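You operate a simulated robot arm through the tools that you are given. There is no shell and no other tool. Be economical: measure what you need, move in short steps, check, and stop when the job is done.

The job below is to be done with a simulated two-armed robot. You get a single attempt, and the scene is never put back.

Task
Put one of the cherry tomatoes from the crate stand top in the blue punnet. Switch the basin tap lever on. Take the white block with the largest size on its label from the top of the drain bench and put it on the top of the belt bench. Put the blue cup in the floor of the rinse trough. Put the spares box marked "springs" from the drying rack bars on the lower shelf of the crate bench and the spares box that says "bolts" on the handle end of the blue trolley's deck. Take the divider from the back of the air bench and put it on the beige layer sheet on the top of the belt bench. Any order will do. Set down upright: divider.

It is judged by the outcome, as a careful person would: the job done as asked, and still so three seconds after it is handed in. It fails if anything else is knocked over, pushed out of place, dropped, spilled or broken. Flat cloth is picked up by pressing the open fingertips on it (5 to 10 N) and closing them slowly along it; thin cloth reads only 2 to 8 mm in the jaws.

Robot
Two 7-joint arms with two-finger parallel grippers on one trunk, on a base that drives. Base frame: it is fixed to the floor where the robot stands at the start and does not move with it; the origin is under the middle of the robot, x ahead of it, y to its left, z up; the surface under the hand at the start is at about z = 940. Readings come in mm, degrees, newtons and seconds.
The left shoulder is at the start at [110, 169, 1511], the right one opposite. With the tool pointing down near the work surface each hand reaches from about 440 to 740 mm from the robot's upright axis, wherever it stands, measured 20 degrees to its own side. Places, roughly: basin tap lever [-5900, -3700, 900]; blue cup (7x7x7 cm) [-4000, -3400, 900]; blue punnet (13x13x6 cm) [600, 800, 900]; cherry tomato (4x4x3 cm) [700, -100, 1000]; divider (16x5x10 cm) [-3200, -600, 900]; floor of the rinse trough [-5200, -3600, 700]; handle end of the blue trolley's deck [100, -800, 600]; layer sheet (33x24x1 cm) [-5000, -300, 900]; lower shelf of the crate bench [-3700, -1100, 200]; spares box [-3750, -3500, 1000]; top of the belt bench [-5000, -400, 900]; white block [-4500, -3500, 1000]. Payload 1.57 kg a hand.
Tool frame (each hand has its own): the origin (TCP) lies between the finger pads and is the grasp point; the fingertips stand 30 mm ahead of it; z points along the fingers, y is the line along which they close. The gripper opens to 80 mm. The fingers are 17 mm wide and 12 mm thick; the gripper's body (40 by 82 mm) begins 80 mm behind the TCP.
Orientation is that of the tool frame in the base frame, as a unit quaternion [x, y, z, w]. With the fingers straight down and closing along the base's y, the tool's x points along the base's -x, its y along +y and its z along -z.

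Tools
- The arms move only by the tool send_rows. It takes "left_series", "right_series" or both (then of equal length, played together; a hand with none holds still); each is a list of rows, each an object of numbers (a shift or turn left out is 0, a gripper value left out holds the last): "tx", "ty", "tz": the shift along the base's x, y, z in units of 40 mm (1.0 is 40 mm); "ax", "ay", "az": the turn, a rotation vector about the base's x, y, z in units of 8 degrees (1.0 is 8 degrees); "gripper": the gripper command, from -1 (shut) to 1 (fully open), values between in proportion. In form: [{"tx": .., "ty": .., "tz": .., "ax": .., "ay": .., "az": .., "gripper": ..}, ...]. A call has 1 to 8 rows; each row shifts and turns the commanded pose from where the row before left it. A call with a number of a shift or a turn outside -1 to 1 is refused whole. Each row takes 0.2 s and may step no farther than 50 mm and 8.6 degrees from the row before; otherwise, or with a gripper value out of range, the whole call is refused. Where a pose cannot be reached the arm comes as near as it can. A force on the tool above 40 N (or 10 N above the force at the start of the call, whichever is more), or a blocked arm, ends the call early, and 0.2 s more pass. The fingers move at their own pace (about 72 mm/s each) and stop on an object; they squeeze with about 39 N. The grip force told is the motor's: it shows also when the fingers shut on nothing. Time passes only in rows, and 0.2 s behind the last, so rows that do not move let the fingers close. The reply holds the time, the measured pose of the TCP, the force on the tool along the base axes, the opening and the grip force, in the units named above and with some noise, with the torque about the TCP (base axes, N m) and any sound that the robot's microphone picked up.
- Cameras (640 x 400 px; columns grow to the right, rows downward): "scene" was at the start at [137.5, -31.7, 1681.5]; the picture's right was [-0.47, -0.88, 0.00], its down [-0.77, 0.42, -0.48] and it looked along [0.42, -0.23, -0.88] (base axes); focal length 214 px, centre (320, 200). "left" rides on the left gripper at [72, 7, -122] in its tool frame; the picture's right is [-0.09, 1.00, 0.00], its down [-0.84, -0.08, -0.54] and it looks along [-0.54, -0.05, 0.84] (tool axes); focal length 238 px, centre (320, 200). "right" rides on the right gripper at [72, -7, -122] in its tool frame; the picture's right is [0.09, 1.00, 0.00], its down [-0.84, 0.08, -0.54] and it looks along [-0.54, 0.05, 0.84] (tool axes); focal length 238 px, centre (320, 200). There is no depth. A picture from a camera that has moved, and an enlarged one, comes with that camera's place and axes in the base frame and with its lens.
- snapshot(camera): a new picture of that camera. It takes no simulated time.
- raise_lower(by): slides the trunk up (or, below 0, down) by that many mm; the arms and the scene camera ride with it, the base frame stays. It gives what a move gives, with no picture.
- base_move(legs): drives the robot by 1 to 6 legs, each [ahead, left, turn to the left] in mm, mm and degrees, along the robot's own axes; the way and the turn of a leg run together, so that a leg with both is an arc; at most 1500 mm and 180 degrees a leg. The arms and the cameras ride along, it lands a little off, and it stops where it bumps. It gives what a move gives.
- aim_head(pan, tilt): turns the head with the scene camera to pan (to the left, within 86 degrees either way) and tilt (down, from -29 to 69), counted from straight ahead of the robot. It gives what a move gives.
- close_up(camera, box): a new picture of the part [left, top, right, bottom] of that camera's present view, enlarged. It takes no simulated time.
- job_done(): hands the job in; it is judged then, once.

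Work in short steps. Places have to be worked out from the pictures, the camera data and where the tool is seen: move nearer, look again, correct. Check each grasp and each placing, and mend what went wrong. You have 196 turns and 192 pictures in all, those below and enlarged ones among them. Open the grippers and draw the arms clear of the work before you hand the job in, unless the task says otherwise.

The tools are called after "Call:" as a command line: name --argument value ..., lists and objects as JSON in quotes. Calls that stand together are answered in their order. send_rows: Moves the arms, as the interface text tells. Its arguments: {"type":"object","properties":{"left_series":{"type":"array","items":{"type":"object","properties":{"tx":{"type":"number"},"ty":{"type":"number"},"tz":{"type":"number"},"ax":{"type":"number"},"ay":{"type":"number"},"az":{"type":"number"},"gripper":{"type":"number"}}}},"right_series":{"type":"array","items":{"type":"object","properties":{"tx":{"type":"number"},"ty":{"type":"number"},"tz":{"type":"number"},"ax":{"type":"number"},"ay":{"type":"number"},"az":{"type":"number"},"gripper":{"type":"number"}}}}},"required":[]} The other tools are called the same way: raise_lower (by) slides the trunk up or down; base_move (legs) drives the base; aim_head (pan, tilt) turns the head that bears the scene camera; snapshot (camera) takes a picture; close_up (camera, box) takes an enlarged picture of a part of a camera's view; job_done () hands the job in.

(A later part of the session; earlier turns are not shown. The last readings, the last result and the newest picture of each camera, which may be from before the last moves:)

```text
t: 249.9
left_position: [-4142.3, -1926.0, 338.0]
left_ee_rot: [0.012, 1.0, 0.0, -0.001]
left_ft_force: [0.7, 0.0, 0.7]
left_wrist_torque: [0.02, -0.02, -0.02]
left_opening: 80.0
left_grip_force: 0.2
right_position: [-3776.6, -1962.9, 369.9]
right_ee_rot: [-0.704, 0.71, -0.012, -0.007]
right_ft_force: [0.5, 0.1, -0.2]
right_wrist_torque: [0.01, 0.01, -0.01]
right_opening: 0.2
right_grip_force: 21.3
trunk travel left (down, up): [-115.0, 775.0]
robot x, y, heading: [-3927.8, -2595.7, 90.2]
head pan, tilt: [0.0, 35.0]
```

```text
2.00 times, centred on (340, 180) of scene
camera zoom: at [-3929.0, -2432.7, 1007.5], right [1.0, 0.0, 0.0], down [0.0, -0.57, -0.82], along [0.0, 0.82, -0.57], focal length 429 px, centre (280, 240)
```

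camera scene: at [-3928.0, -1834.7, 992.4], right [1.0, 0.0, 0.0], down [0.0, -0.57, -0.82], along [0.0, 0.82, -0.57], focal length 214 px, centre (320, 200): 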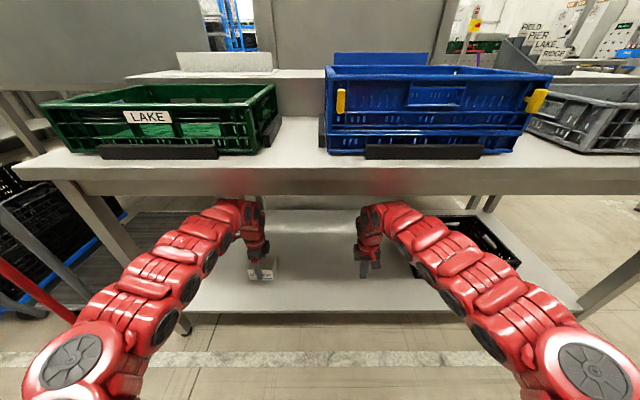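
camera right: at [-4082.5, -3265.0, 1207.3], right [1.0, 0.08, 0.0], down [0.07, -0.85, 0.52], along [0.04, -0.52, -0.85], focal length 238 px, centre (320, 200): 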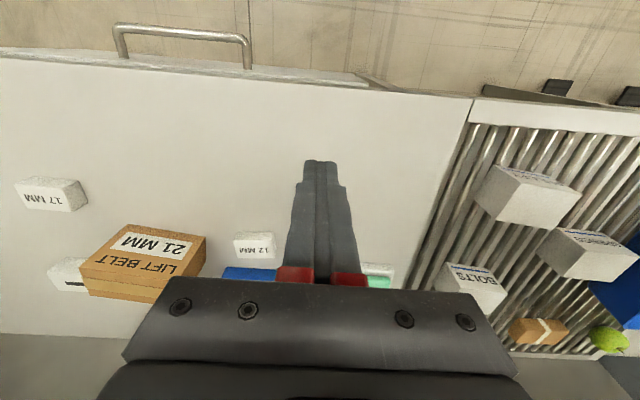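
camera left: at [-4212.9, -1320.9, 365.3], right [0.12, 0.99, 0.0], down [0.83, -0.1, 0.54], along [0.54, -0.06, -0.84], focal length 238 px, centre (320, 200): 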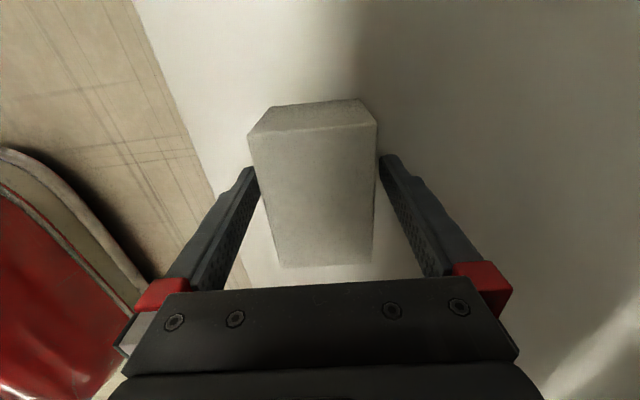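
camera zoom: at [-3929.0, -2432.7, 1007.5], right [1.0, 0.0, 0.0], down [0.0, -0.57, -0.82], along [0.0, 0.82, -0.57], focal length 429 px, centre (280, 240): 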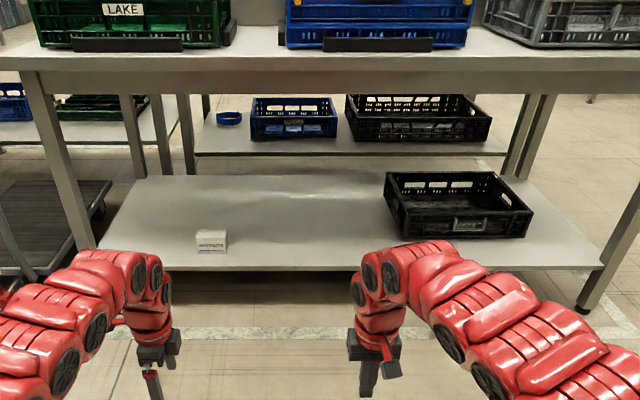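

SPRINGS is on the lower shelf. Raise the trunk, turn back to the wash bench.

Call:
raise_lower --by 400

Call:
raise_lower --by 330

Call:
base_move --legs '[[0, 0, 180], [270, -30, 0]]'

Call:
snapshot --camera "left"

```text
t: 253.7
left_position: [-4143.0, -1926.0, 738.7]
left_ee_rot: [0.013, 1.0, 0.001, -0.001]
left_ft_force: [-0.1, 0.1, 0.2]
left_wrist_torque: [-0.01, 0.04, -0.01]
left_opening: 80.1
left_grip_force: 0.0
right_position: [-3776.6, -1963.0, 770.5]
right_ee_rot: [-0.705, 0.71, -0.012, -0.006]
right_ft_force: [0.1, -0.6, 0.4]
right_wrist_torque: [0.0, -0.01, -0.04]
right_opening: 0.0
right_grip_force: 21.2
trunk travel left (down, up): [-515.0, 375.0]
robot x, y, heading: [-3928.9, -2597.7, 90.0]
head pan, tilt: [0.0, 35.0]
```

```text
t: 256.9
left_position: [-4143.3, -1925.6, 1069.4]
left_ee_rot: [0.012, 1.0, 0.0, 0.0]
left_ft_force: [0.4, 0.1, 0.8]
left_wrist_torque: [-0.06, -0.02, 0.03]
left_opening: 80.2
left_grip_force: 0.1
right_position: [-3775.2, -1963.0, 1099.5]
right_ee_rot: [-0.704, 0.71, -0.011, -0.006]
right_ft_force: [0.0, -0.2, -0.1]
right_wrist_torque: [-0.01, 0.03, 0.01]
right_opening: 0.0
right_grip_force: 20.5
trunk travel left (down, up): [-845.0, 45.0]
robot x, y, heading: [-3931.1, -2600.0, 89.7]
head pan, tilt: [0.0, 35.0]
```

```text
t: 266.1
left_position: [-3772.7, -3547.3, 1069.7]
left_ee_rot: [1.0, -0.026, 0.0, 0.001]
left_ft_force: [-0.1, -0.4, 0.2]
left_wrist_torque: [-0.01, 0.01, -0.02]
left_opening: 80.2
left_grip_force: 0.0
right_position: [-4137.4, -3500.5, 1099.9]
right_ee_rot: [0.72, 0.694, 0.008, -0.012]
right_ft_force: [0.2, 0.1, 0.0]
right_wrist_torque: [-0.01, -0.02, 0.0]
right_opening: 0.2
right_grip_force: 21.3
trunk travel left (down, up): [-845.0, 45.0]
robot x, y, heading: [-3967.7, -2871.0, -91.5]
head pan, tilt: [0.0, 35.0]
```

```text
74 pictures are left
camera left: at [-3701.0, -3559.6, 1191.2], right [-0.14, -0.99, 0.0], down [-0.83, 0.12, 0.54], along [-0.54, 0.08, -0.84], focal length 238 px, centre (320, 200)
```

left: 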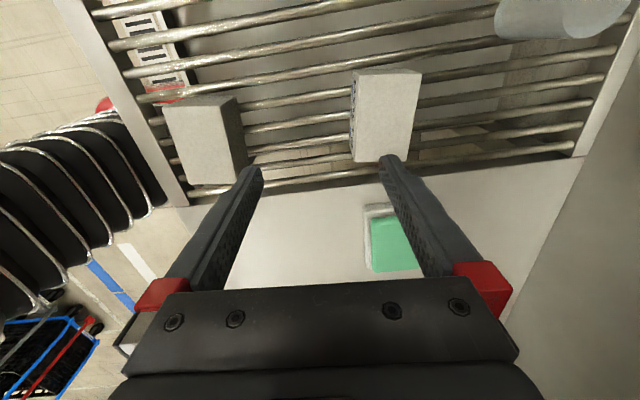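

BOLTS centre ≈(-3775,-3616), yawed about -7°. I drive 80 mm nearer.

Call:
base_move --legs '[[80, 0, 1.5]]'

Call:
snapshot --camera "left"

```text
t: 267.2
left_position: [-3757.0, -3619.4, 1070.0]
left_ee_rot: [1.0, -0.014, 0.0, 0.001]
left_ft_force: [0.5, 0.6, -0.2]
left_wrist_torque: [-0.02, 0.0, 0.02]
left_opening: 80.2
left_grip_force: 0.0
right_position: [-4123.9, -3581.0, 1100.8]
right_ee_rot: [0.71, 0.704, 0.006, -0.011]
right_ft_force: [-1.0, 0.0, 0.6]
right_wrist_torque: [-0.04, -0.01, -0.03]
right_opening: 0.0
right_grip_force: 21.7
trunk travel left (down, up): [-845.0, 45.0]
robot x, y, heading: [-3967.5, -2948.9, -90.4]
head pan, tilt: [0.0, 35.0]
```

```text
73 pictures are left
camera left: at [-3684.0, -3628.5, 1192.4], right [-0.12, -0.99, 0.0], down [-0.83, 0.1, 0.54], along [-0.54, 0.06, -0.84], focal length 238 px, centre (320, 200)
```

left: 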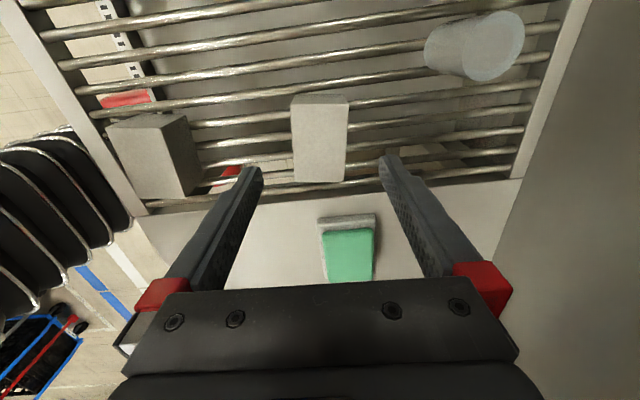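

Target confirmed (-3773,-3618). Align yaw -5.6° and descend to z≈925.

Call:
send_rows --left_series '[{"tx": -0.4, "az": -0.7, "tz": -0.3}, {"tz": -0.9}, {"tz": -0.9}, {"tz": -0.8}, {"tz": -0.7}, {}]'

Call:
snapshot --camera "left"

```text
t: 268.6
left_position: [-3772.7, -3622.9, 923.9]
left_ee_rot: [0.998, -0.061, 0.0, 0.0]
left_ft_force: [0.4, 0.5, 0.0]
left_wrist_torque: [0.05, -0.03, -0.04]
left_opening: 80.1
left_grip_force: 0.1
right_position: [-4122.9, -3584.8, 1099.4]
right_ee_rot: [0.71, 0.704, 0.008, -0.013]
right_ft_force: [-0.1, 0.8, 0.6]
right_wrist_torque: [-0.02, -0.02, 0.0]
right_opening: 0.0
right_grip_force: 21.6
trunk travel left (down, up): [-845.0, 45.0]
robot x, y, heading: [-3967.4, -2945.5, -90.1]
head pan, tilt: [0.0, 35.0]
```

```text
72 pictures are left
camera left: at [-3701.1, -3638.6, 1045.6], right [-0.21, -0.98, 0.0], down [-0.82, 0.18, 0.54], along [-0.53, 0.12, -0.84], focal length 238 px, centre (320, 200)
```

left: 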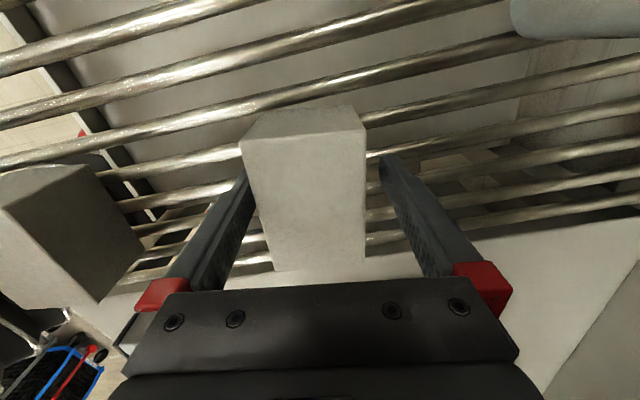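

Slight offset; shift +5 mm in y and close, then lift.

Call:
send_rows --left_series '[{"ty": 0.12}, {"gripper": -1}, {}, {}, {}]'

Call:
send_rows --left_series '[{"tz": 0.5}, {"tz": 0.8}, {"tz": 0.9}, {"tz": 0.9}, {"tz": 0.9}]'

Call:
snapshot --camera "left"

```text
t: 269.8
left_position: [-3772.0, -3617.5, 924.8]
left_ee_rot: [0.998, -0.062, 0.0, 0.0]
left_ft_force: [0.4, -1.0, 3.8]
left_wrist_torque: [0.12, -0.08, 0.02]
left_opening: 59.8
left_grip_force: 39.2
right_position: [-4123.3, -3583.4, 1097.9]
right_ee_rot: [0.71, 0.704, 0.006, -0.011]
right_ft_force: [-0.6, -0.1, -0.6]
right_wrist_torque: [0.02, -0.02, 0.01]
right_opening: 0.0
right_grip_force: 21.7
trunk travel left (down, up): [-845.0, 45.0]
robot x, y, heading: [-3969.0, -2946.7, -90.3]
head pan, tilt: [0.0, 35.0]
```

```text
t: 271.0
left_position: [-3772.5, -3614.8, 1086.1]
left_ee_rot: [0.998, -0.062, 0.0, 0.0]
left_ft_force: [1.1, 0.0, -4.6]
left_wrist_torque: [0.0, -0.02, 0.03]
left_opening: 59.6
left_grip_force: 38.5
right_position: [-4122.2, -3584.3, 1099.7]
right_ee_rot: [0.709, 0.705, 0.007, -0.011]
right_ft_force: [-0.1, 0.1, 1.0]
right_wrist_torque: [0.0, 0.0, 0.0]
right_opening: 0.0
right_grip_force: 21.4
trunk travel left (down, up): [-845.0, 45.0]
robot x, y, heading: [-3974.1, -2949.2, -90.4]
head pan, tilt: [0.0, 35.0]
```

```text
71 pictures are left
camera left: at [-3701.6, -3632.6, 1207.5], right [-0.21, -0.98, 0.0], down [-0.82, 0.18, 0.54], along [-0.53, 0.12, -0.84], focal length 238 px, centre (320, 200)
```

left: 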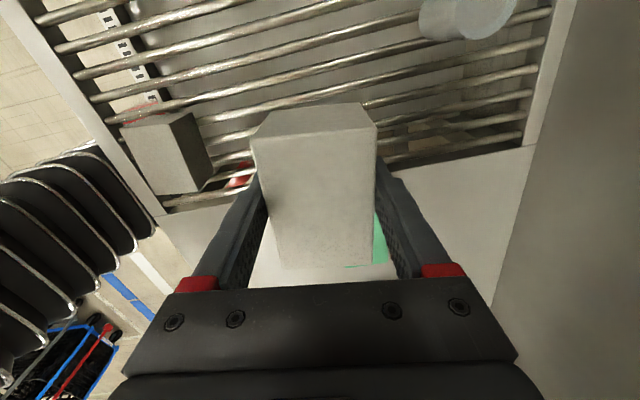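

BOLTS held. Now go right to the 22 MM block with the right hand (open it).

Call:
base_move --legs '[[-200, 0, 0], [0, -480, 0]]'

Call:
send_rows --right_series '[{"gripper": 1}, {}]'

Call:
snapshot --camera "right"

```text
t: 275.0
left_position: [-4252.2, -3415.7, 1085.1]
left_ee_rot: [0.998, -0.064, 0.0, 0.0]
left_ft_force: [0.4, 0.1, -4.0]
left_wrist_torque: [0.03, -0.03, 0.0]
left_opening: 59.7
left_grip_force: 38.8
right_position: [-4602.4, -3380.0, 1099.4]
right_ee_rot: [0.712, 0.702, 0.007, -0.013]
right_ft_force: [-0.6, 0.3, -0.2]
right_wrist_torque: [0.01, -0.02, -0.03]
right_opening: 0.0
right_grip_force: 21.1
trunk travel left (down, up): [-845.0, 45.0]
robot x, y, heading: [-4444.0, -2740.0, -90.5]
head pan, tilt: [0.0, 35.0]
```

```text
t: 275.6
left_position: [-4251.6, -3414.8, 1085.2]
left_ee_rot: [0.998, -0.064, -0.001, 0.0]
left_ft_force: [0.5, 0.4, -5.2]
left_wrist_torque: [-0.01, -0.04, 0.02]
left_opening: 59.9
left_grip_force: 39.7
right_position: [-4602.4, -3379.7, 1098.3]
right_ee_rot: [0.712, 0.702, 0.008, -0.012]
right_ft_force: [-0.2, 0.2, -0.7]
right_wrist_torque: [0.03, -0.03, 0.01]
right_opening: 79.9
right_grip_force: 0.2
trunk travel left (down, up): [-845.0, 45.0]
robot x, y, heading: [-4449.4, -2747.8, -90.5]
head pan, tilt: [0.0, 35.0]
```

```text
70 pictures are left
camera right: at [-4607.6, -3312.5, 1222.1], right [1.0, 0.08, -0.01], down [0.07, -0.85, 0.52], along [0.04, -0.52, -0.86], focal length 238 px, centre (320, 200)
```

right: 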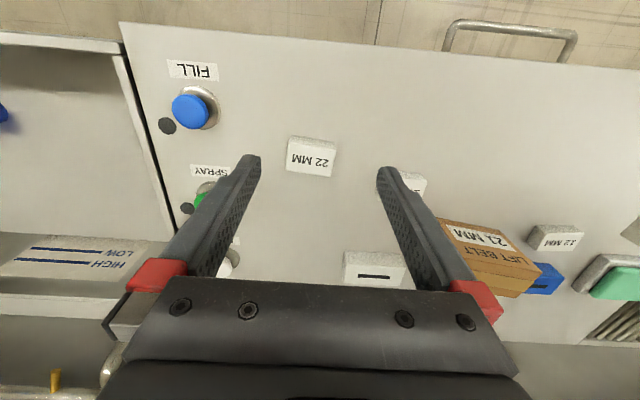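

The 22 MM block is at about (-4610,-3440). Move over it and descend to z≈1000.

Call:
send_rows --right_series '[{"tx": -0.2, "ty": -0.7, "tz": -0.5}, {"ty": -0.7, "tz": -0.6}, {"tz": -0.8}, {"tz": -0.6}, {}]'

Call:
snapshot --camera "right"

```text
t: 276.8
left_position: [-4253.1, -3414.5, 1084.8]
left_ee_rot: [0.998, -0.065, 0.0, -0.001]
left_ft_force: [0.4, -0.1, -4.4]
left_wrist_torque: [-0.01, 0.0, 0.03]
left_opening: 59.6
left_grip_force: 39.0
right_position: [-4610.0, -3438.0, 997.8]
right_ee_rot: [0.711, 0.703, 0.007, -0.013]
right_ft_force: [-0.4, -0.9, 0.5]
right_wrist_torque: [-0.01, 0.0, 0.0]
right_opening: 79.9
right_grip_force: 0.1
trunk travel left (down, up): [-845.0, 45.0]
robot x, y, heading: [-4443.6, -2742.0, -90.3]
head pan, tilt: [0.0, 35.0]
```

```text
69 pictures are left
camera right: at [-4614.8, -3369.5, 1121.8], right [1.0, 0.08, -0.01], down [0.07, -0.85, 0.52], along [0.04, -0.52, -0.86], focal length 238 px, centre (320, 200)
```

right: 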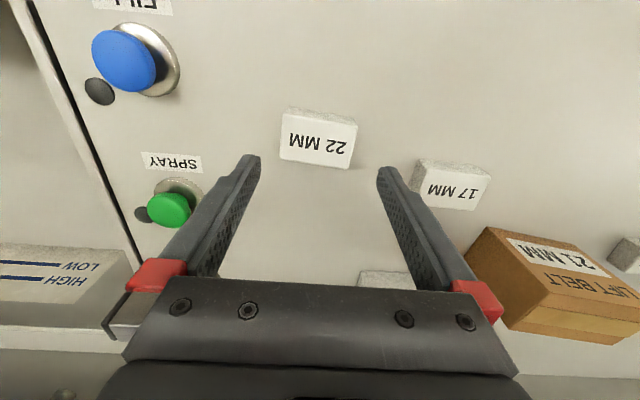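

Block top z≈913, x -4646…-4578 (68 mm wide), y≈-3440. I give the arm more reach by driving 50 mm ahead, compensating with the hand.

Call:
base_move --legs '[[50, 0, 0]]'

Call:
send_rows --right_series '[{"ty": 0.6, "tx": -0.05, "az": -0.3, "tz": -0.3}, {"ty": 0.6, "tz": -0.3}, {}]'

Call:
snapshot --camera "right"

```text
t: 277.8
left_position: [-4251.8, -3458.7, 1088.7]
left_ee_rot: [0.998, -0.064, 0.0, 0.002]
left_ft_force: [-0.1, 0.0, -3.7]
left_wrist_torque: [-0.02, -0.01, -0.03]
left_opening: 59.7
left_grip_force: 38.9
right_position: [-4609.7, -3481.6, 1001.9]
right_ee_rot: [0.712, 0.702, 0.006, -0.011]
right_ft_force: [-0.3, -0.3, 1.2]
right_wrist_torque: [-0.02, 0.01, -0.04]
right_opening: 80.1
right_grip_force: 0.1
trunk travel left (down, up): [-845.0, 45.0]
robot x, y, heading: [-4445.8, -2791.4, -90.2]
head pan, tilt: [0.0, 35.0]
```

```text
t: 278.6
left_position: [-4253.2, -3466.5, 1083.0]
left_ee_rot: [0.998, -0.065, -0.001, -0.002]
left_ft_force: [-0.3, 0.5, -4.8]
left_wrist_torque: [0.03, -0.01, 0.03]
left_opening: 59.8
left_grip_force: 38.8
right_position: [-4612.9, -3440.3, 972.6]
right_ee_rot: [0.726, 0.687, 0.008, -0.013]
right_ft_force: [0.1, -0.3, -0.1]
right_wrist_torque: [-0.01, -0.02, -0.03]
right_opening: 79.9
right_grip_force: 0.1
trunk travel left (down, up): [-845.0, 45.0]
robot x, y, heading: [-4445.7, -2793.1, -90.5]
head pan, tilt: [0.0, 35.0]
```

```text
68 pictures are left
camera right: at [-4614.6, -3371.9, 1096.1], right [1.0, 0.04, 0.0], down [0.03, -0.86, 0.52], along [0.02, -0.52, -0.86], focal length 238 px, centre (320, 200)
```

right: 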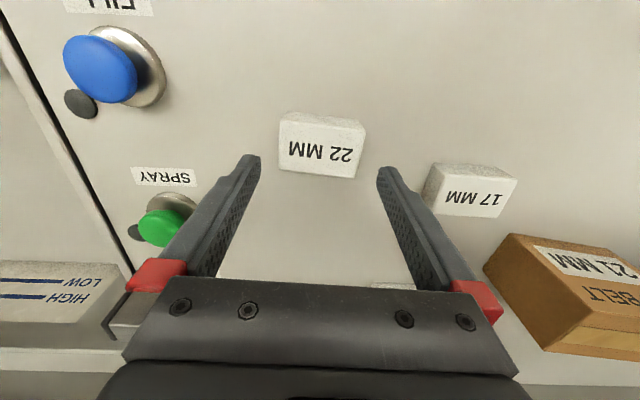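

Centred. A bit more yaw and descend to z≈912, then close.

Call:
send_rows --right_series '[{"az": -0.3, "tz": -0.5}, {"tz": -0.5}, {"tz": -0.5}, {}]'

Call:
snapshot --camera "right"

```text
t: 279.6
left_position: [-4252.6, -3464.2, 1085.0]
left_ee_rot: [0.998, -0.065, 0.0, 0.0]
left_ft_force: [0.7, 0.5, -4.2]
left_wrist_torque: [-0.02, -0.02, 0.01]
left_opening: 59.8
left_grip_force: 39.5
right_position: [-4610.8, -3438.5, 915.3]
right_ee_rot: [0.74, 0.673, 0.007, -0.012]
right_ft_force: [0.0, 0.6, 0.6]
right_wrist_torque: [0.03, 0.03, -0.03]
right_opening: 79.8
right_grip_force: 0.1
trunk travel left (down, up): [-845.0, 45.0]
robot x, y, heading: [-4447.4, -2790.8, -90.5]
head pan, tilt: [0.0, 35.0]
```

```text
67 pictures are left
camera right: at [-4610.7, -3370.3, 1038.0], right [1.0, 0.0, -0.01], down [0.0, -0.85, 0.52], along [-0.01, -0.52, -0.85], focal length 238 px, centre (320, 200)
```

right: 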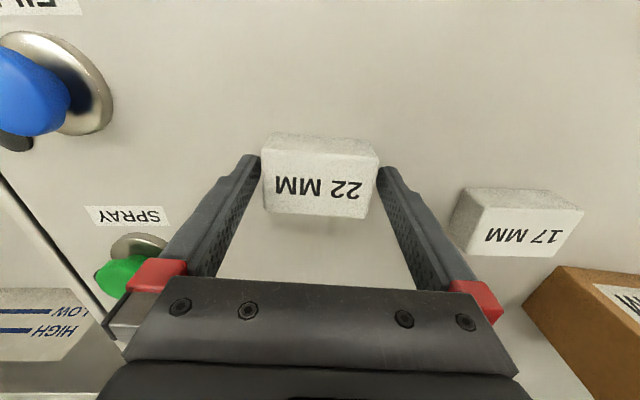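

Block is between the fingers; close and lift.

Call:
send_rows --right_series '[{"tz": -0.08}, {"gripper": -1}, {}, {}, {}]'

Call:
send_rows --right_series '[{"tz": 0.4}, {"tz": 0.8}, {"tz": 0.9}, {"tz": 0.9, "ty": -0.3}, {"tz": 0.9, "ty": -0.3}]'

Call:
snapshot --camera "right"

```text
t: 280.8
left_position: [-4252.2, -3464.1, 1083.9]
left_ee_rot: [0.998, -0.064, 0.0, -0.001]
left_ft_force: [-0.4, -0.2, -4.8]
left_wrist_torque: [0.01, -0.04, -0.02]
left_opening: 59.6
left_grip_force: 39.2
right_position: [-4611.7, -3439.7, 911.0]
right_ee_rot: [0.74, 0.672, 0.008, -0.013]
right_ft_force: [0.3, -0.4, 1.1]
right_wrist_torque: [-0.02, -0.05, -0.04]
right_opening: 65.4
right_grip_force: 38.8
trunk travel left (down, up): [-845.0, 45.0]
robot x, y, heading: [-4448.1, -2792.6, -90.5]
head pan, tilt: [0.0, 35.0]
```

```text
t: 281.9
left_position: [-4252.0, -3463.5, 1085.3]
left_ee_rot: [0.998, -0.064, 0.0, -0.001]
left_ft_force: [0.4, 0.3, -3.8]
left_wrist_torque: [-0.02, -0.02, 0.01]
left_opening: 59.9
left_grip_force: 39.5
right_position: [-4610.7, -3463.7, 1068.0]
right_ee_rot: [0.739, 0.673, 0.008, -0.013]
right_ft_force: [0.2, -0.1, -1.0]
right_wrist_torque: [-0.01, -0.02, -0.03]
right_opening: 65.6
right_grip_force: 39.2
trunk travel left (down, up): [-845.0, 45.0]
robot x, y, heading: [-4442.9, -2794.1, -90.5]
head pan, tilt: [0.0, 35.0]
```

```text
66 pictures are left
camera right: at [-4611.3, -3395.1, 1191.3], right [1.0, 0.0, 0.0], down [0.0, -0.86, 0.52], along [-0.01, -0.52, -0.86], focal length 238 px, centre (320, 200)
```

right: 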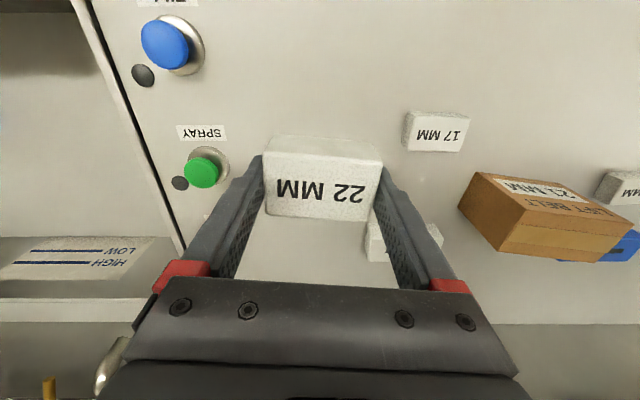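

Both held. Now to the trolley for BOLTS: strafe east, reverse north through the corridor, then east.

Call:
base_move --legs '[[-290, 0, 0.5], [0, 1100, 0], [0, 1100, 0], [-1450, 0, 0], [-1450, 0, 0]]'

Call:
aim_head --pan 50 --tilt 25

Call:
snapshot --camera "scene"

```text
t: 307.9
left_position: [-2019.6, -299.1, 1083.9]
left_ee_rot: [0.998, -0.069, -0.001, -0.001]
left_ft_force: [0.4, 0.7, -4.7]
left_wrist_torque: [0.01, -0.01, -0.02]
left_opening: 59.6
left_grip_force: 39.4
right_position: [-2378.1, -294.7, 1067.6]
right_ee_rot: [0.743, 0.669, 0.009, -0.012]
right_ft_force: [-1.2, -0.3, -1.2]
right_wrist_torque: [0.01, 0.01, 0.03]
right_opening: 65.7
right_grip_force: 39.3
trunk travel left (down, up): [-845.0, 45.0]
robot x, y, heading: [-2206.1, 374.8, -91.2]
head pan, tilt: [0.0, 35.0]
```

```text
t: 309.1
left_position: [-2019.6, -298.2, 1083.7]
left_ee_rot: [0.998, -0.069, -0.001, -0.001]
left_ft_force: [1.2, 0.8, -4.8]
left_wrist_torque: [0.01, -0.01, 0.02]
left_opening: 59.9
left_grip_force: 39.2
right_position: [-2378.3, -294.9, 1067.0]
right_ee_rot: [0.744, 0.668, 0.008, -0.012]
right_ft_force: [-1.3, -0.4, -0.3]
right_wrist_torque: [0.01, -0.01, 0.0]
right_opening: 65.2
right_grip_force: 39.4
trunk travel left (down, up): [-845.0, 45.0]
robot x, y, heading: [-2210.0, 373.3, -91.0]
head pan, tilt: [50.0, 25.0]
```

```text
65 pictures are left
camera scene: at [-2138.3, 231.1, 1753.1], right [-0.66, -0.75, 0.0], down [-0.32, 0.28, -0.91], along [0.68, -0.59, -0.42], focal length 214 px, centre (320, 200)
```

scene: 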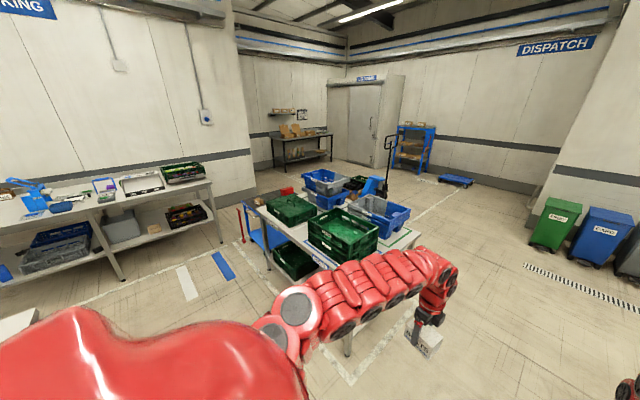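

A table corner lies to the north at about (-680, 860), so I keep y≈320 while strafing east to x≈-120.

Call:
base_move --legs '[[50, 0, 1], [0, 1050, 0], [0, 1050, 0]]'

Call:
aim_head --pan 5 --tilt 45

Call:
snapshot --camera "scene"

```text
t: 320.0
left_position: [86.0, -343.7, 1084.6]
left_ee_rot: [0.998, -0.061, 0.001, -0.001]
left_ft_force: [0.3, 0.1, -4.8]
left_wrist_torque: [-0.03, -0.03, -0.02]
left_opening: 59.8
left_grip_force: 39.1
right_position: [-273.1, -347.0, 1066.8]
right_ee_rot: [0.738, 0.674, 0.008, -0.012]
right_ft_force: [-0.3, -0.3, -0.9]
right_wrist_torque: [-0.01, -0.01, 0.01]
right_opening: 65.5
right_grip_force: 39.1
trunk travel left (down, up): [-845.0, 45.0]
robot x, y, heading: [-112.0, 324.2, -90.2]
head pan, tilt: [50.0, 25.0]
```

```text
t: 321.1
left_position: [86.0, -344.5, 1084.0]
left_ee_rot: [0.998, -0.061, -0.001, -0.001]
left_ft_force: [-0.4, -0.5, -5.2]
left_wrist_torque: [0.01, -0.03, 0.0]
left_opening: 59.7
left_grip_force: 39.2
right_position: [-274.3, -347.7, 1068.2]
right_ee_rot: [0.739, 0.674, 0.008, -0.012]
right_ft_force: [0.1, 0.1, -0.4]
right_wrist_torque: [0.02, 0.01, 0.0]
right_opening: 65.6
right_grip_force: 39.2
trunk travel left (down, up): [-845.0, 45.0]
robot x, y, heading: [-112.7, 323.2, -90.3]
head pan, tilt: [5.0, 45.0]
```

```text
64 pictures are left
camera scene: at [-105.2, 161.5, 1722.6], right [-1.0, -0.09, 0.0], down [-0.06, 0.7, -0.71], along [0.06, -0.7, -0.71], focal length 214 px, centre (320, 200)
```

scene: 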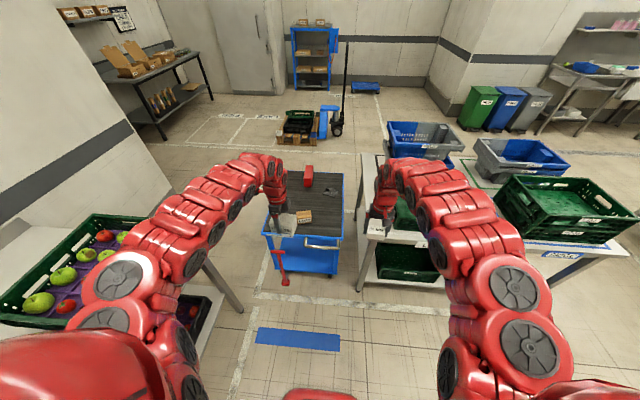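

The trolley is ahead with its handle end nearest. Zoom in on the deck.

Call:
close_up --camera "scene" --box '[240, 150, 370, 300]'

Call:
snapshot --camera "left"

```text
2.67 times, centred on (305, 225) of scene
camera zoom: at [-105.2, 161.5, 1722.6], right [-1.0, -0.09, 0.0], down [-0.06, 0.7, -0.71], along [0.06, -0.7, -0.71], focal length 572 px, centre (360, 133)
```

zoom: 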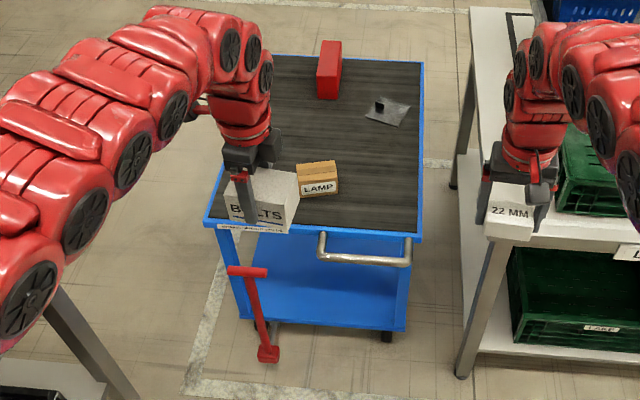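

```text
62 pictures are left
camera left: at [156.6, -361.2, 1206.3], right [-0.21, -0.98, 0.0], down [-0.82, 0.18, 0.54], along [-0.53, 0.12, -0.84], focal length 238 px, centre (320, 200)
```

left: 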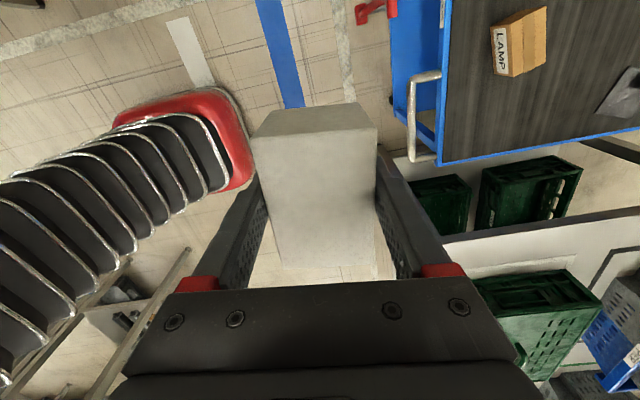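

Deck spans x -180…330, y -610…-1230 at z≈600; the LAMP box is near (80,-765). I'll set BOLTS at about (205,-740). Move left 120 and ahead 250, then look.

Call:
base_move --legs '[[0, 120, 0], [250, 0, 0]]'

Call:
aim_head --pan 0 --tilt 55

Call:
snapshot --camera "scene"

Call:
snapshot --camera "left"

```text
t: 323.8
left_position: [204.3, -593.5, 1084.3]
left_ee_rot: [0.998, -0.062, -0.001, 0.0]
left_ft_force: [0.0, 0.5, -3.9]
left_wrist_torque: [0.01, 0.02, 0.0]
left_opening: 59.7
left_grip_force: 38.6
right_position: [-154.6, -595.3, 1068.5]
right_ee_rot: [0.739, 0.674, 0.008, -0.011]
right_ft_force: [0.4, -1.0, -1.4]
right_wrist_torque: [-0.04, 0.0, -0.02]
right_opening: 65.5
right_grip_force: 38.8
trunk travel left (down, up): [-845.0, 45.0]
robot x, y, heading: [8.4, 77.9, -90.5]
head pan, tilt: [5.0, 45.0]
```

```text
t: 324.5
left_position: [204.9, -594.8, 1084.8]
left_ee_rot: [0.998, -0.062, -0.001, -0.002]
left_ft_force: [0.1, 0.5, -4.1]
left_wrist_torque: [0.0, -0.01, 0.01]
left_opening: 60.1
left_grip_force: 38.8
right_position: [-154.4, -597.1, 1067.2]
right_ee_rot: [0.74, 0.673, 0.008, -0.012]
right_ft_force: [-0.3, -1.3, -0.6]
right_wrist_torque: [0.01, -0.01, 0.02]
right_opening: 65.3
right_grip_force: 38.9
trunk travel left (down, up): [-845.0, 45.0]
robot x, y, heading: [6.3, 76.0, -90.5]
head pan, tilt: [0.0, 55.0]
```

```text
61 pictures are left
camera scene: at [6.9, -80.0, 1709.1], right [-1.0, 0.0, 0.0], down [0.0, 0.82, -0.57], along [0.0, -0.57, -0.82], focal length 214 px, centre (320, 200)
```

scene: 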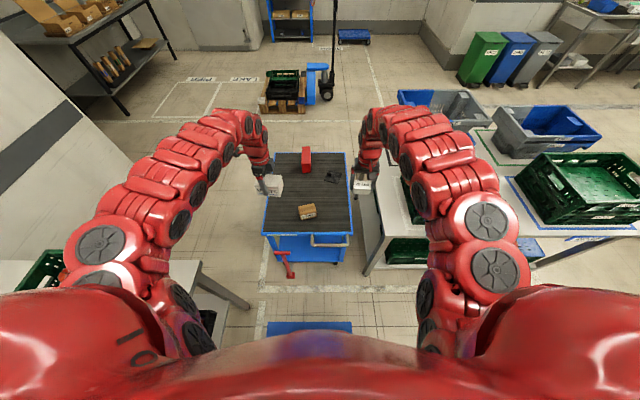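

```text
60 pictures are left
camera left: at [275.0, -611.7, 1205.7], right [-0.21, -0.98, 0.0], down [-0.82, 0.18, 0.54], along [-0.53, 0.12, -0.84], focal length 238 px, centre (320, 200)
```

left: 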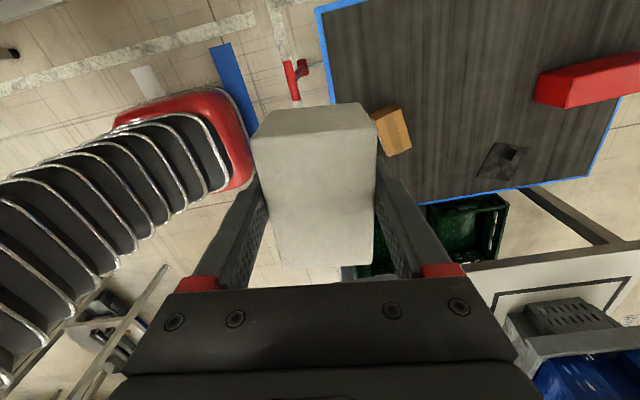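

The LAKE bench edge is close to the right hand, so I move the right hand inward (+x 100) first, then drive 150 mm forward.

Call:
send_rows --right_series '[{"tx": 0.6}, {"tx": 0.7}, {"tx": 0.7}, {"tx": 0.6}, {}]'

Call:
base_move --legs '[[150, 10, 0.5]]'

Call:
snapshot --camera "right"

Call:
snapshot --camera "scene"

```text
t: 325.7
left_position: [204.6, -594.0, 1084.9]
left_ee_rot: [0.998, -0.062, 0.001, -0.001]
left_ft_force: [0.0, 0.0, -4.6]
left_wrist_torque: [0.0, -0.04, 0.02]
left_opening: 59.6
left_grip_force: 39.1
right_position: [-49.9, -594.8, 1067.6]
right_ee_rot: [0.738, 0.674, 0.008, -0.012]
right_ft_force: [-0.8, 0.3, -0.6]
right_wrist_torque: [-0.02, -0.02, 0.01]
right_opening: 65.5
right_grip_force: 38.8
trunk travel left (down, up): [-845.0, 45.0]
robot x, y, heading: [8.6, 77.4, -90.1]
head pan, tilt: [0.0, 55.0]
```

```text
t: 327.1
left_position: [220.8, -738.8, 1086.3]
left_ee_rot: [0.998, -0.057, 0.0, 0.0]
left_ft_force: [0.3, -0.3, -3.8]
left_wrist_torque: [-0.01, -0.04, -0.01]
left_opening: 59.9
left_grip_force: 39.5
right_position: [-33.1, -744.1, 1068.9]
right_ee_rot: [0.736, 0.677, 0.007, -0.011]
right_ft_force: [-0.4, -0.4, -0.1]
right_wrist_torque: [-0.04, 0.0, -0.02]
right_opening: 65.6
right_grip_force: 39.5
trunk travel left (down, up): [-845.0, 45.0]
robot x, y, heading: [17.4, -72.3, -89.9]
head pan, tilt: [0.0, 55.0]
```

```text
59 pictures are left
camera right: at [-34.1, -674.6, 1192.8], right [1.0, 0.01, -0.01], down [0.01, -0.85, 0.52], along [0.0, -0.52, -0.85], focal length 238 px, centre (320, 200)
```

right: 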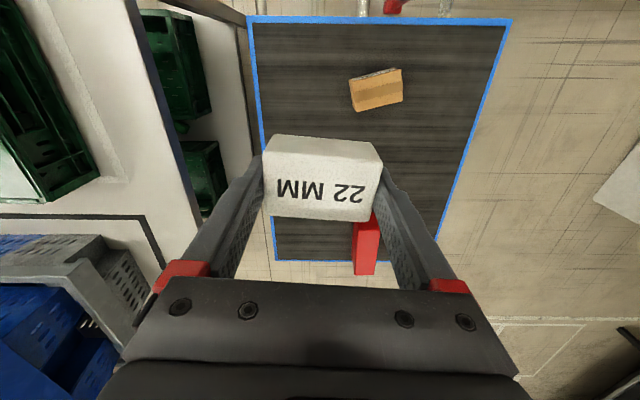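

```text
58 pictures are left
camera scene: at [18.6, -225.3, 1709.5], right [-1.0, -0.01, 0.0], down [-0.01, 0.82, -0.57], along [0.0, -0.57, -0.82], focal length 214 px, centre (320, 200)
```

scene: 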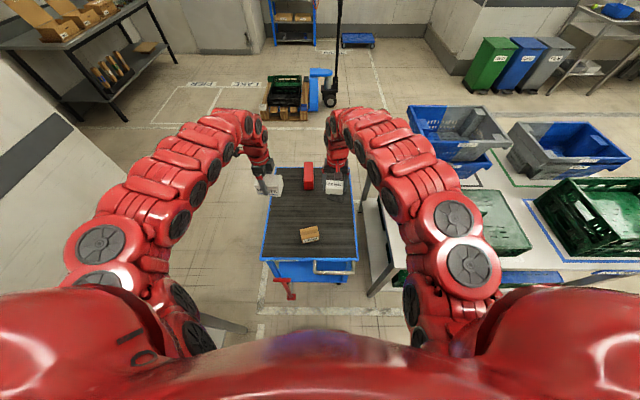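

Lower the trunk 200 mm (keeping the right forearm above the LAKE bench), then lower the left arm.

Call:
raise_lower --by -200

Call:
send_rows --left_series '[{"tz": -0.8, "ty": 0.1}, {"tz": -0.8, "ty": 0.1}, {"tz": -0.8, "ty": 0.2}, {"tz": -0.8, "ty": 0.2}, {"tz": -0.7, "ty": 0.2}, {"tz": -0.6, "ty": 0.2}]'

Call:
snapshot --camera "scene"

Call:
snapshot --camera "left"

```text
t: 329.3
left_position: [220.5, -741.3, 885.0]
left_ee_rot: [0.998, -0.057, -0.001, -0.001]
left_ft_force: [-1.1, -0.5, -5.4]
left_wrist_torque: [-0.02, -0.05, 0.01]
left_opening: 59.8
left_grip_force: 38.5
right_position: [-34.4, -743.9, 868.9]
right_ee_rot: [0.736, 0.677, 0.007, -0.012]
right_ft_force: [0.6, -0.2, -1.3]
right_wrist_torque: [0.01, -0.01, -0.03]
right_opening: 65.2
right_grip_force: 39.2
trunk travel left (down, up): [-645.0, 245.0]
robot x, y, heading: [14.9, -74.4, -89.5]
head pan, tilt: [0.0, 55.0]
```

```text
t: 330.7
left_position: [219.8, -701.6, 703.9]
left_ee_rot: [0.998, -0.057, -0.001, -0.001]
left_ft_force: [0.8, -0.3, -3.7]
left_wrist_torque: [0.0, -0.02, -0.02]
left_opening: 59.8
left_grip_force: 38.8
right_position: [-33.4, -745.5, 867.2]
right_ee_rot: [0.736, 0.677, 0.008, -0.012]
right_ft_force: [0.1, 0.0, -0.8]
right_wrist_torque: [-0.02, -0.01, -0.01]
right_opening: 65.3
right_grip_force: 39.2
trunk travel left (down, up): [-645.0, 245.0]
robot x, y, heading: [16.7, -75.6, -89.7]
head pan, tilt: [0.0, 55.0]
```

```text
57 pictures are left
camera scene: at [18.9, -228.7, 1509.1], right [-1.0, -0.01, 0.0], down [-0.01, 0.82, -0.57], along [0.0, -0.57, -0.82], focal length 214 px, centre (320, 200)
```

scene: 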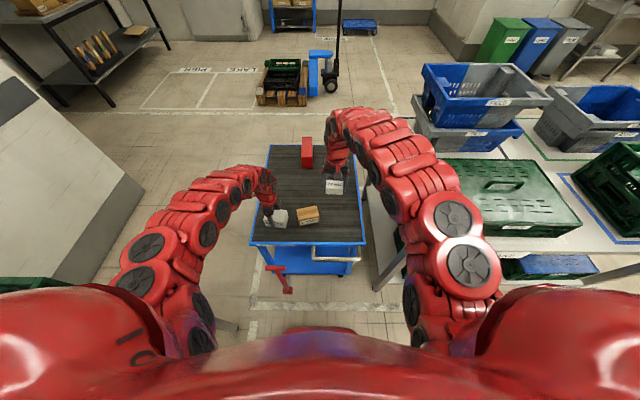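

```text
56 pictures are left
camera left: at [291.4, -717.4, 825.5], right [-0.2, -0.98, 0.0], down [-0.82, 0.17, 0.54], along [-0.53, 0.11, -0.84], focal length 238 px, centre (320, 200)
```

left: 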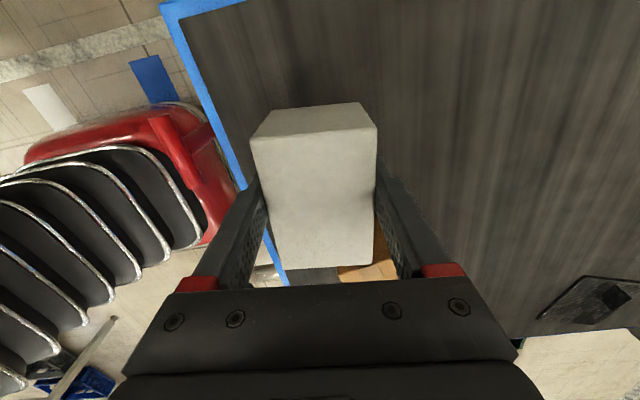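

Box is well over the deck. Descend slowly to contact.

Call:
send_rows --left_series '[{"tz": -0.5}, {"tz": -0.4}, {"tz": -0.25}, {"tz": -0.15}, {"tz": -0.15}, {"tz": -0.15}, {"tz": -0.15}, {"tz": -0.15}]'

```text
t: 331.6
left_position: [221.0, -703.2, 663.6]
left_ee_rot: [0.998, -0.057, 0.001, 0.005]
left_ft_force: [-1.8, 11.3, 37.2]
left_wrist_torque: [1.8, 0.27, -0.09]
left_opening: 59.4
left_grip_force: 39.2
right_position: [-34.4, -740.7, 872.0]
right_ee_rot: [0.735, 0.678, 0.007, -0.011]
right_ft_force: [0.7, -0.2, -0.3]
right_wrist_torque: [-0.01, -0.01, 0.0]
right_opening: 65.6
right_grip_force: 39.2
trunk travel left (down, up): [-645.0, 245.0]
robot x, y, heading: [16.6, -75.7, -89.5]
head pan, tilt: [0.0, 55.0]
stopped in row 4 (left hand): the force on the tool passed its limit at 44 N (the readings are from after the stop); the commanded pose is now the measured one
```

Contact at TCP z≈663. Ease up and look before release.

Call:
send_rows --left_series '[{"tz": 0.08}, {}]'

Call:
close_up --camera "scene" --box '[230, 130, 390, 290]'

```text
t: 332.2
left_position: [221.6, -703.6, 663.8]
left_ee_rot: [0.998, -0.057, 0.0, 0.004]
left_ft_force: [-2.3, 6.0, 16.4]
left_wrist_torque: [0.79, -0.8, 0.32]
left_opening: 60.0
left_grip_force: 38.7
right_position: [-34.6, -744.0, 869.1]
right_ee_rot: [0.735, 0.678, 0.008, -0.011]
right_ft_force: [0.5, -0.4, -1.1]
right_wrist_torque: [-0.01, -0.03, 0.01]
right_opening: 65.4
right_grip_force: 39.0
trunk travel left (down, up): [-645.0, 245.0]
robot x, y, heading: [20.6, -74.7, -89.6]
head pan, tilt: [0.0, 55.0]
```

```text
2.50 times, centred on (310, 210) of scene
camera zoom: at [17.6, -225.2, 1509.3], right [-1.0, -0.01, 0.0], down [-0.01, 0.82, -0.57], along [0.0, -0.57, -0.82], focal length 536 px, centre (345, 175)
```

zoom: 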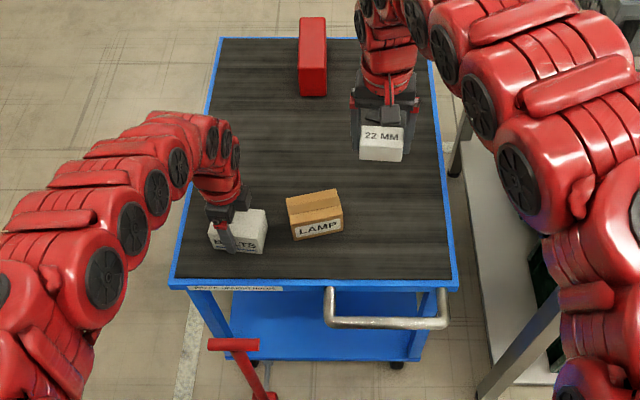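

BOLTS sits flat on the deck at the handle end. Release and rise.

Call:
send_rows --left_series '[{"tz": 0.04}, {"gripper": 1}, {}, {"tz": 0.5}, {"tz": 0.9}, {"tz": 0.9}, {"tz": 0.9, "ty": -0.3}, {"tz": 0.9, "ty": -0.3}]'

Call:
raise_lower --by 200

Call:
close_up --camera "scene" --box '[230, 130, 390, 290]'

```text
t: 334.0
left_position: [221.5, -729.3, 830.3]
left_ee_rot: [0.998, -0.056, 0.001, 0.003]
left_ft_force: [0.2, 0.4, 0.7]
left_wrist_torque: [0.0, -0.05, -0.05]
left_opening: 80.0
left_grip_force: 0.0
right_position: [-32.5, -744.5, 868.6]
right_ee_rot: [0.735, 0.678, 0.007, -0.012]
right_ft_force: [-0.4, -0.7, -1.2]
right_wrist_torque: [-0.01, 0.05, 0.01]
right_opening: 65.3
right_grip_force: 39.3
trunk travel left (down, up): [-645.0, 245.0]
robot x, y, heading: [19.1, -72.6, -89.6]
head pan, tilt: [0.0, 55.0]
```

```text
t: 336.1
left_position: [221.7, -729.1, 1029.4]
left_ee_rot: [0.998, -0.057, 0.001, 0.004]
left_ft_force: [0.2, 0.5, 0.9]
left_wrist_torque: [0.02, -0.01, -0.04]
left_opening: 80.0
left_grip_force: 0.0
right_position: [-33.5, -745.5, 1068.6]
right_ee_rot: [0.736, 0.677, 0.008, -0.012]
right_ft_force: [-0.4, 0.0, -0.5]
right_wrist_torque: [0.01, -0.03, 0.01]
right_opening: 65.1
right_grip_force: 38.9
trunk travel left (down, up): [-845.0, 45.0]
robot x, y, heading: [17.0, -74.3, -89.6]
head pan, tilt: [0.0, 55.0]
```

```text
2.50 times, centred on (310, 210) of scene
camera zoom: at [18.7, -227.9, 1709.2], right [-1.0, -0.01, 0.0], down [-0.01, 0.82, -0.57], along [0.0, -0.57, -0.82], focal length 536 px, centre (345, 175)
```

zoom: 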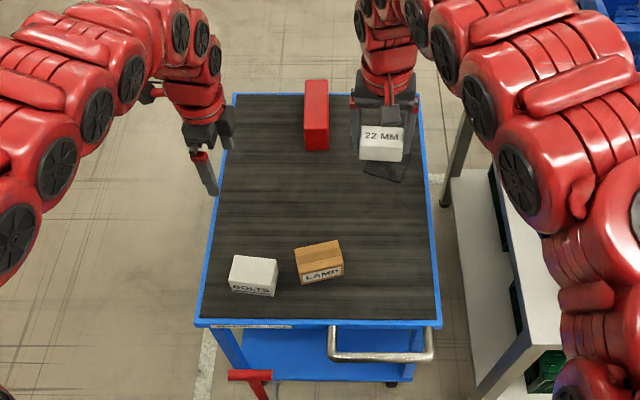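

BOLTS is placed. Now carry the block to the belt bench along the same safe lanes.

Call:
base_move --legs '[[-395, 0, -0.4], [0, -1050, 0], [0, -1050, 0], [-300, 0, 0], [0, -1500, 0], [0, -1400, 0]]'

Call:
aim_head --pan -5 --tilt 50

Call:
snapshot --camera "scene"

```text
t: 364.0
left_position: [-4805.5, 2.5, 1029.7]
left_ee_rot: [0.998, -0.063, 0.0, 0.003]
left_ft_force: [-0.4, 0.5, -0.2]
left_wrist_torque: [-0.01, -0.01, -0.01]
left_opening: 80.0
left_grip_force: 0.0
right_position: [-5061.4, -8.5, 1068.0]
right_ee_rot: [0.739, 0.673, 0.007, -0.013]
right_ft_force: [1.0, 0.1, -0.7]
right_wrist_torque: [0.01, 0.0, -0.02]
right_opening: 65.5
right_grip_force: 39.0
trunk travel left (down, up): [-845.0, 45.0]
robot x, y, heading: [-4998.1, 660.4, -90.4]
head pan, tilt: [0.0, 55.0]
```

```text
t: 364.6
left_position: [-4805.4, 3.2, 1027.9]
left_ee_rot: [0.998, -0.064, 0.001, 0.003]
left_ft_force: [-0.5, -0.2, -0.7]
left_wrist_torque: [0.01, 0.04, 0.0]
left_opening: 79.8
left_grip_force: 0.0
right_position: [-5061.4, -8.7, 1068.3]
right_ee_rot: [0.741, 0.672, 0.008, -0.012]
right_ft_force: [0.3, 0.1, -1.5]
right_wrist_torque: [0.01, -0.01, -0.01]
right_opening: 65.5
right_grip_force: 39.1
trunk travel left (down, up): [-845.0, 45.0]
robot x, y, heading: [-4995.2, 663.5, -90.6]
head pan, tilt: [-5.0, 50.0]
```

```text
53 pictures are left
camera scene: at [-5008.5, 502.9, 1715.7], right [-1.0, 0.09, 0.0], down [0.07, 0.76, -0.64], along [-0.06, -0.64, -0.77], focal length 214 px, centre (320, 200)
```

scene: 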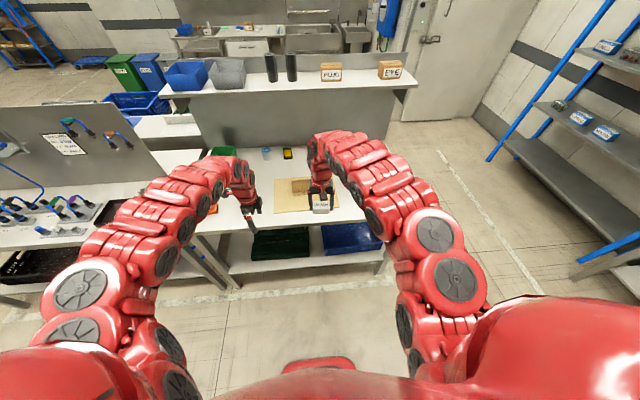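

The divider still stands. I raise the left hand for clearance, then strafe right 300 and forward 225.

Call:
send_rows --left_series '[{"tz": 0.8}, {"tz": 0.6}]'

Call:
base_move --legs '[[0, -310, 0.5], [225, 0, 0]]'

Call:
snapshot --camera "right"

Call:
snapshot --camera "scene"

```text
t: 365.2
left_position: [-4805.6, 2.7, 1086.6]
left_ee_rot: [0.998, -0.063, 0.001, 0.003]
left_ft_force: [-0.1, -0.3, -0.2]
left_wrist_torque: [0.0, 0.03, -0.02]
left_opening: 79.8
left_grip_force: 0.1
right_position: [-5060.8, -8.0, 1068.9]
right_ee_rot: [0.74, 0.672, 0.007, -0.012]
right_ft_force: [-0.8, -0.8, -1.5]
right_wrist_torque: [0.05, -0.02, 0.01]
right_opening: 65.2
right_grip_force: 38.9
trunk travel left (down, up): [-845.0, 45.0]
robot x, y, heading: [-5005.1, 661.5, -90.5]
head pan, tilt: [-5.0, 50.0]
```

```text
t: 368.6
left_position: [-5111.4, -218.9, 1086.2]
left_ee_rot: [0.998, -0.061, 0.001, 0.004]
left_ft_force: [-0.2, -0.2, -0.2]
left_wrist_torque: [-0.01, 0.02, 0.0]
left_opening: 79.8
left_grip_force: 0.2
right_position: [-5367.0, -233.5, 1068.1]
right_ee_rot: [0.737, 0.675, 0.007, -0.011]
right_ft_force: [0.3, 0.3, -0.5]
right_wrist_torque: [-0.04, 0.01, 0.02]
right_opening: 65.6
right_grip_force: 39.1
trunk travel left (down, up): [-845.0, 45.0]
robot x, y, heading: [-5309.4, 435.2, -90.1]
head pan, tilt: [-5.0, 50.0]
```

```text
52 pictures are left
camera right: at [-5366.6, -163.7, 1192.4], right [1.0, 0.0, -0.01], down [0.01, -0.85, 0.52], along [0.0, -0.52, -0.85], focal length 238 px, centre (320, 200)
```

right: 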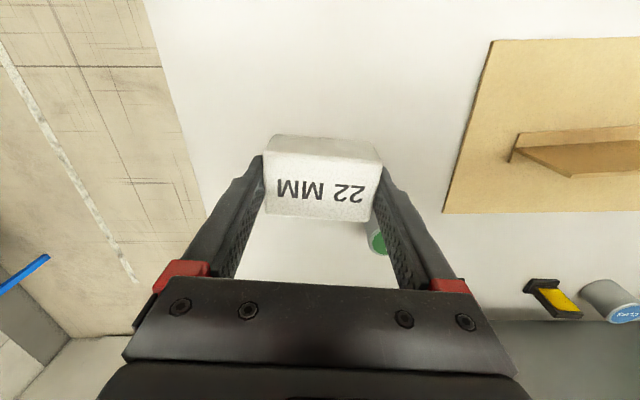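

```text
51 pictures are left
camera scene: at [-5317.2, 280.3, 1716.0], right [-1.0, 0.09, 0.0], down [0.07, 0.76, -0.64], along [-0.06, -0.64, -0.77], focal length 214 px, centre (320, 200)
```

scene: 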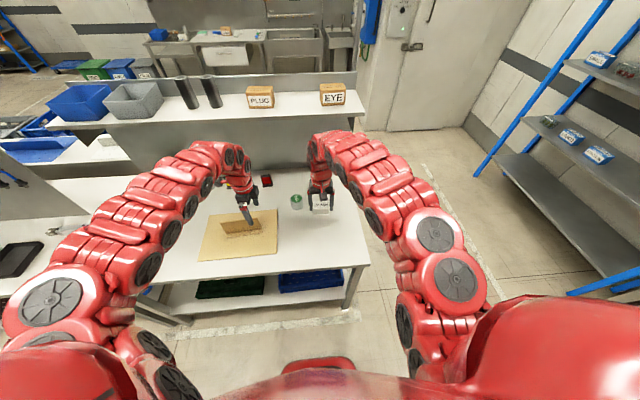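

Spot at (-5367,-233) is clear. Lower the block to z≈900.

Call:
send_rows --right_series '[{"tz": -0.8}, {"tz": -0.8, "ty": 0.1}, {"tz": -0.8, "ty": 0.2}, {"tz": -0.8, "ty": 0.2}, {"tz": -0.7, "ty": 0.2}, {"tz": -0.3}, {}]'

Call:
snapshot --camera "right"

```text
t: 370.2
left_position: [-5111.1, -220.1, 1085.2]
left_ee_rot: [0.998, -0.06, 0.0, 0.003]
left_ft_force: [-0.5, 0.1, 0.1]
left_wrist_torque: [0.01, 0.0, -0.04]
left_opening: 80.0
left_grip_force: 0.0
right_position: [-5365.6, -206.3, 899.7]
right_ee_rot: [0.738, 0.675, 0.008, -0.014]
right_ft_force: [-0.8, -0.4, -0.4]
right_wrist_torque: [0.0, 0.0, -0.01]
right_opening: 65.3
right_grip_force: 39.1
trunk travel left (down, up): [-845.0, 45.0]
robot x, y, heading: [-5312.2, 434.2, -90.1]
head pan, tilt: [-5.0, 50.0]
```

```text
50 pictures are left
camera right: at [-5365.6, -137.5, 1023.6], right [1.0, 0.0, -0.01], down [0.01, -0.86, 0.52], along [0.0, -0.52, -0.86], focal length 238 px, centre (320, 200)
```

right: 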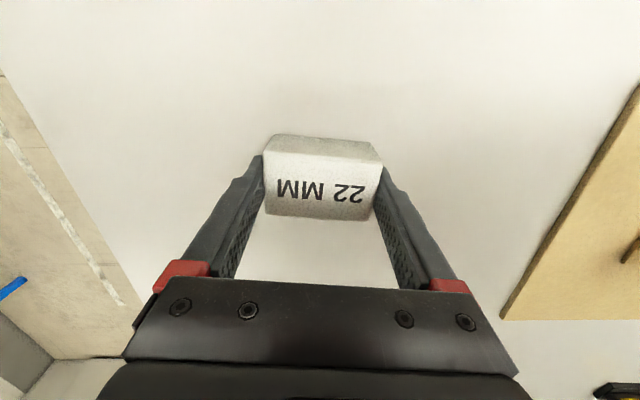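

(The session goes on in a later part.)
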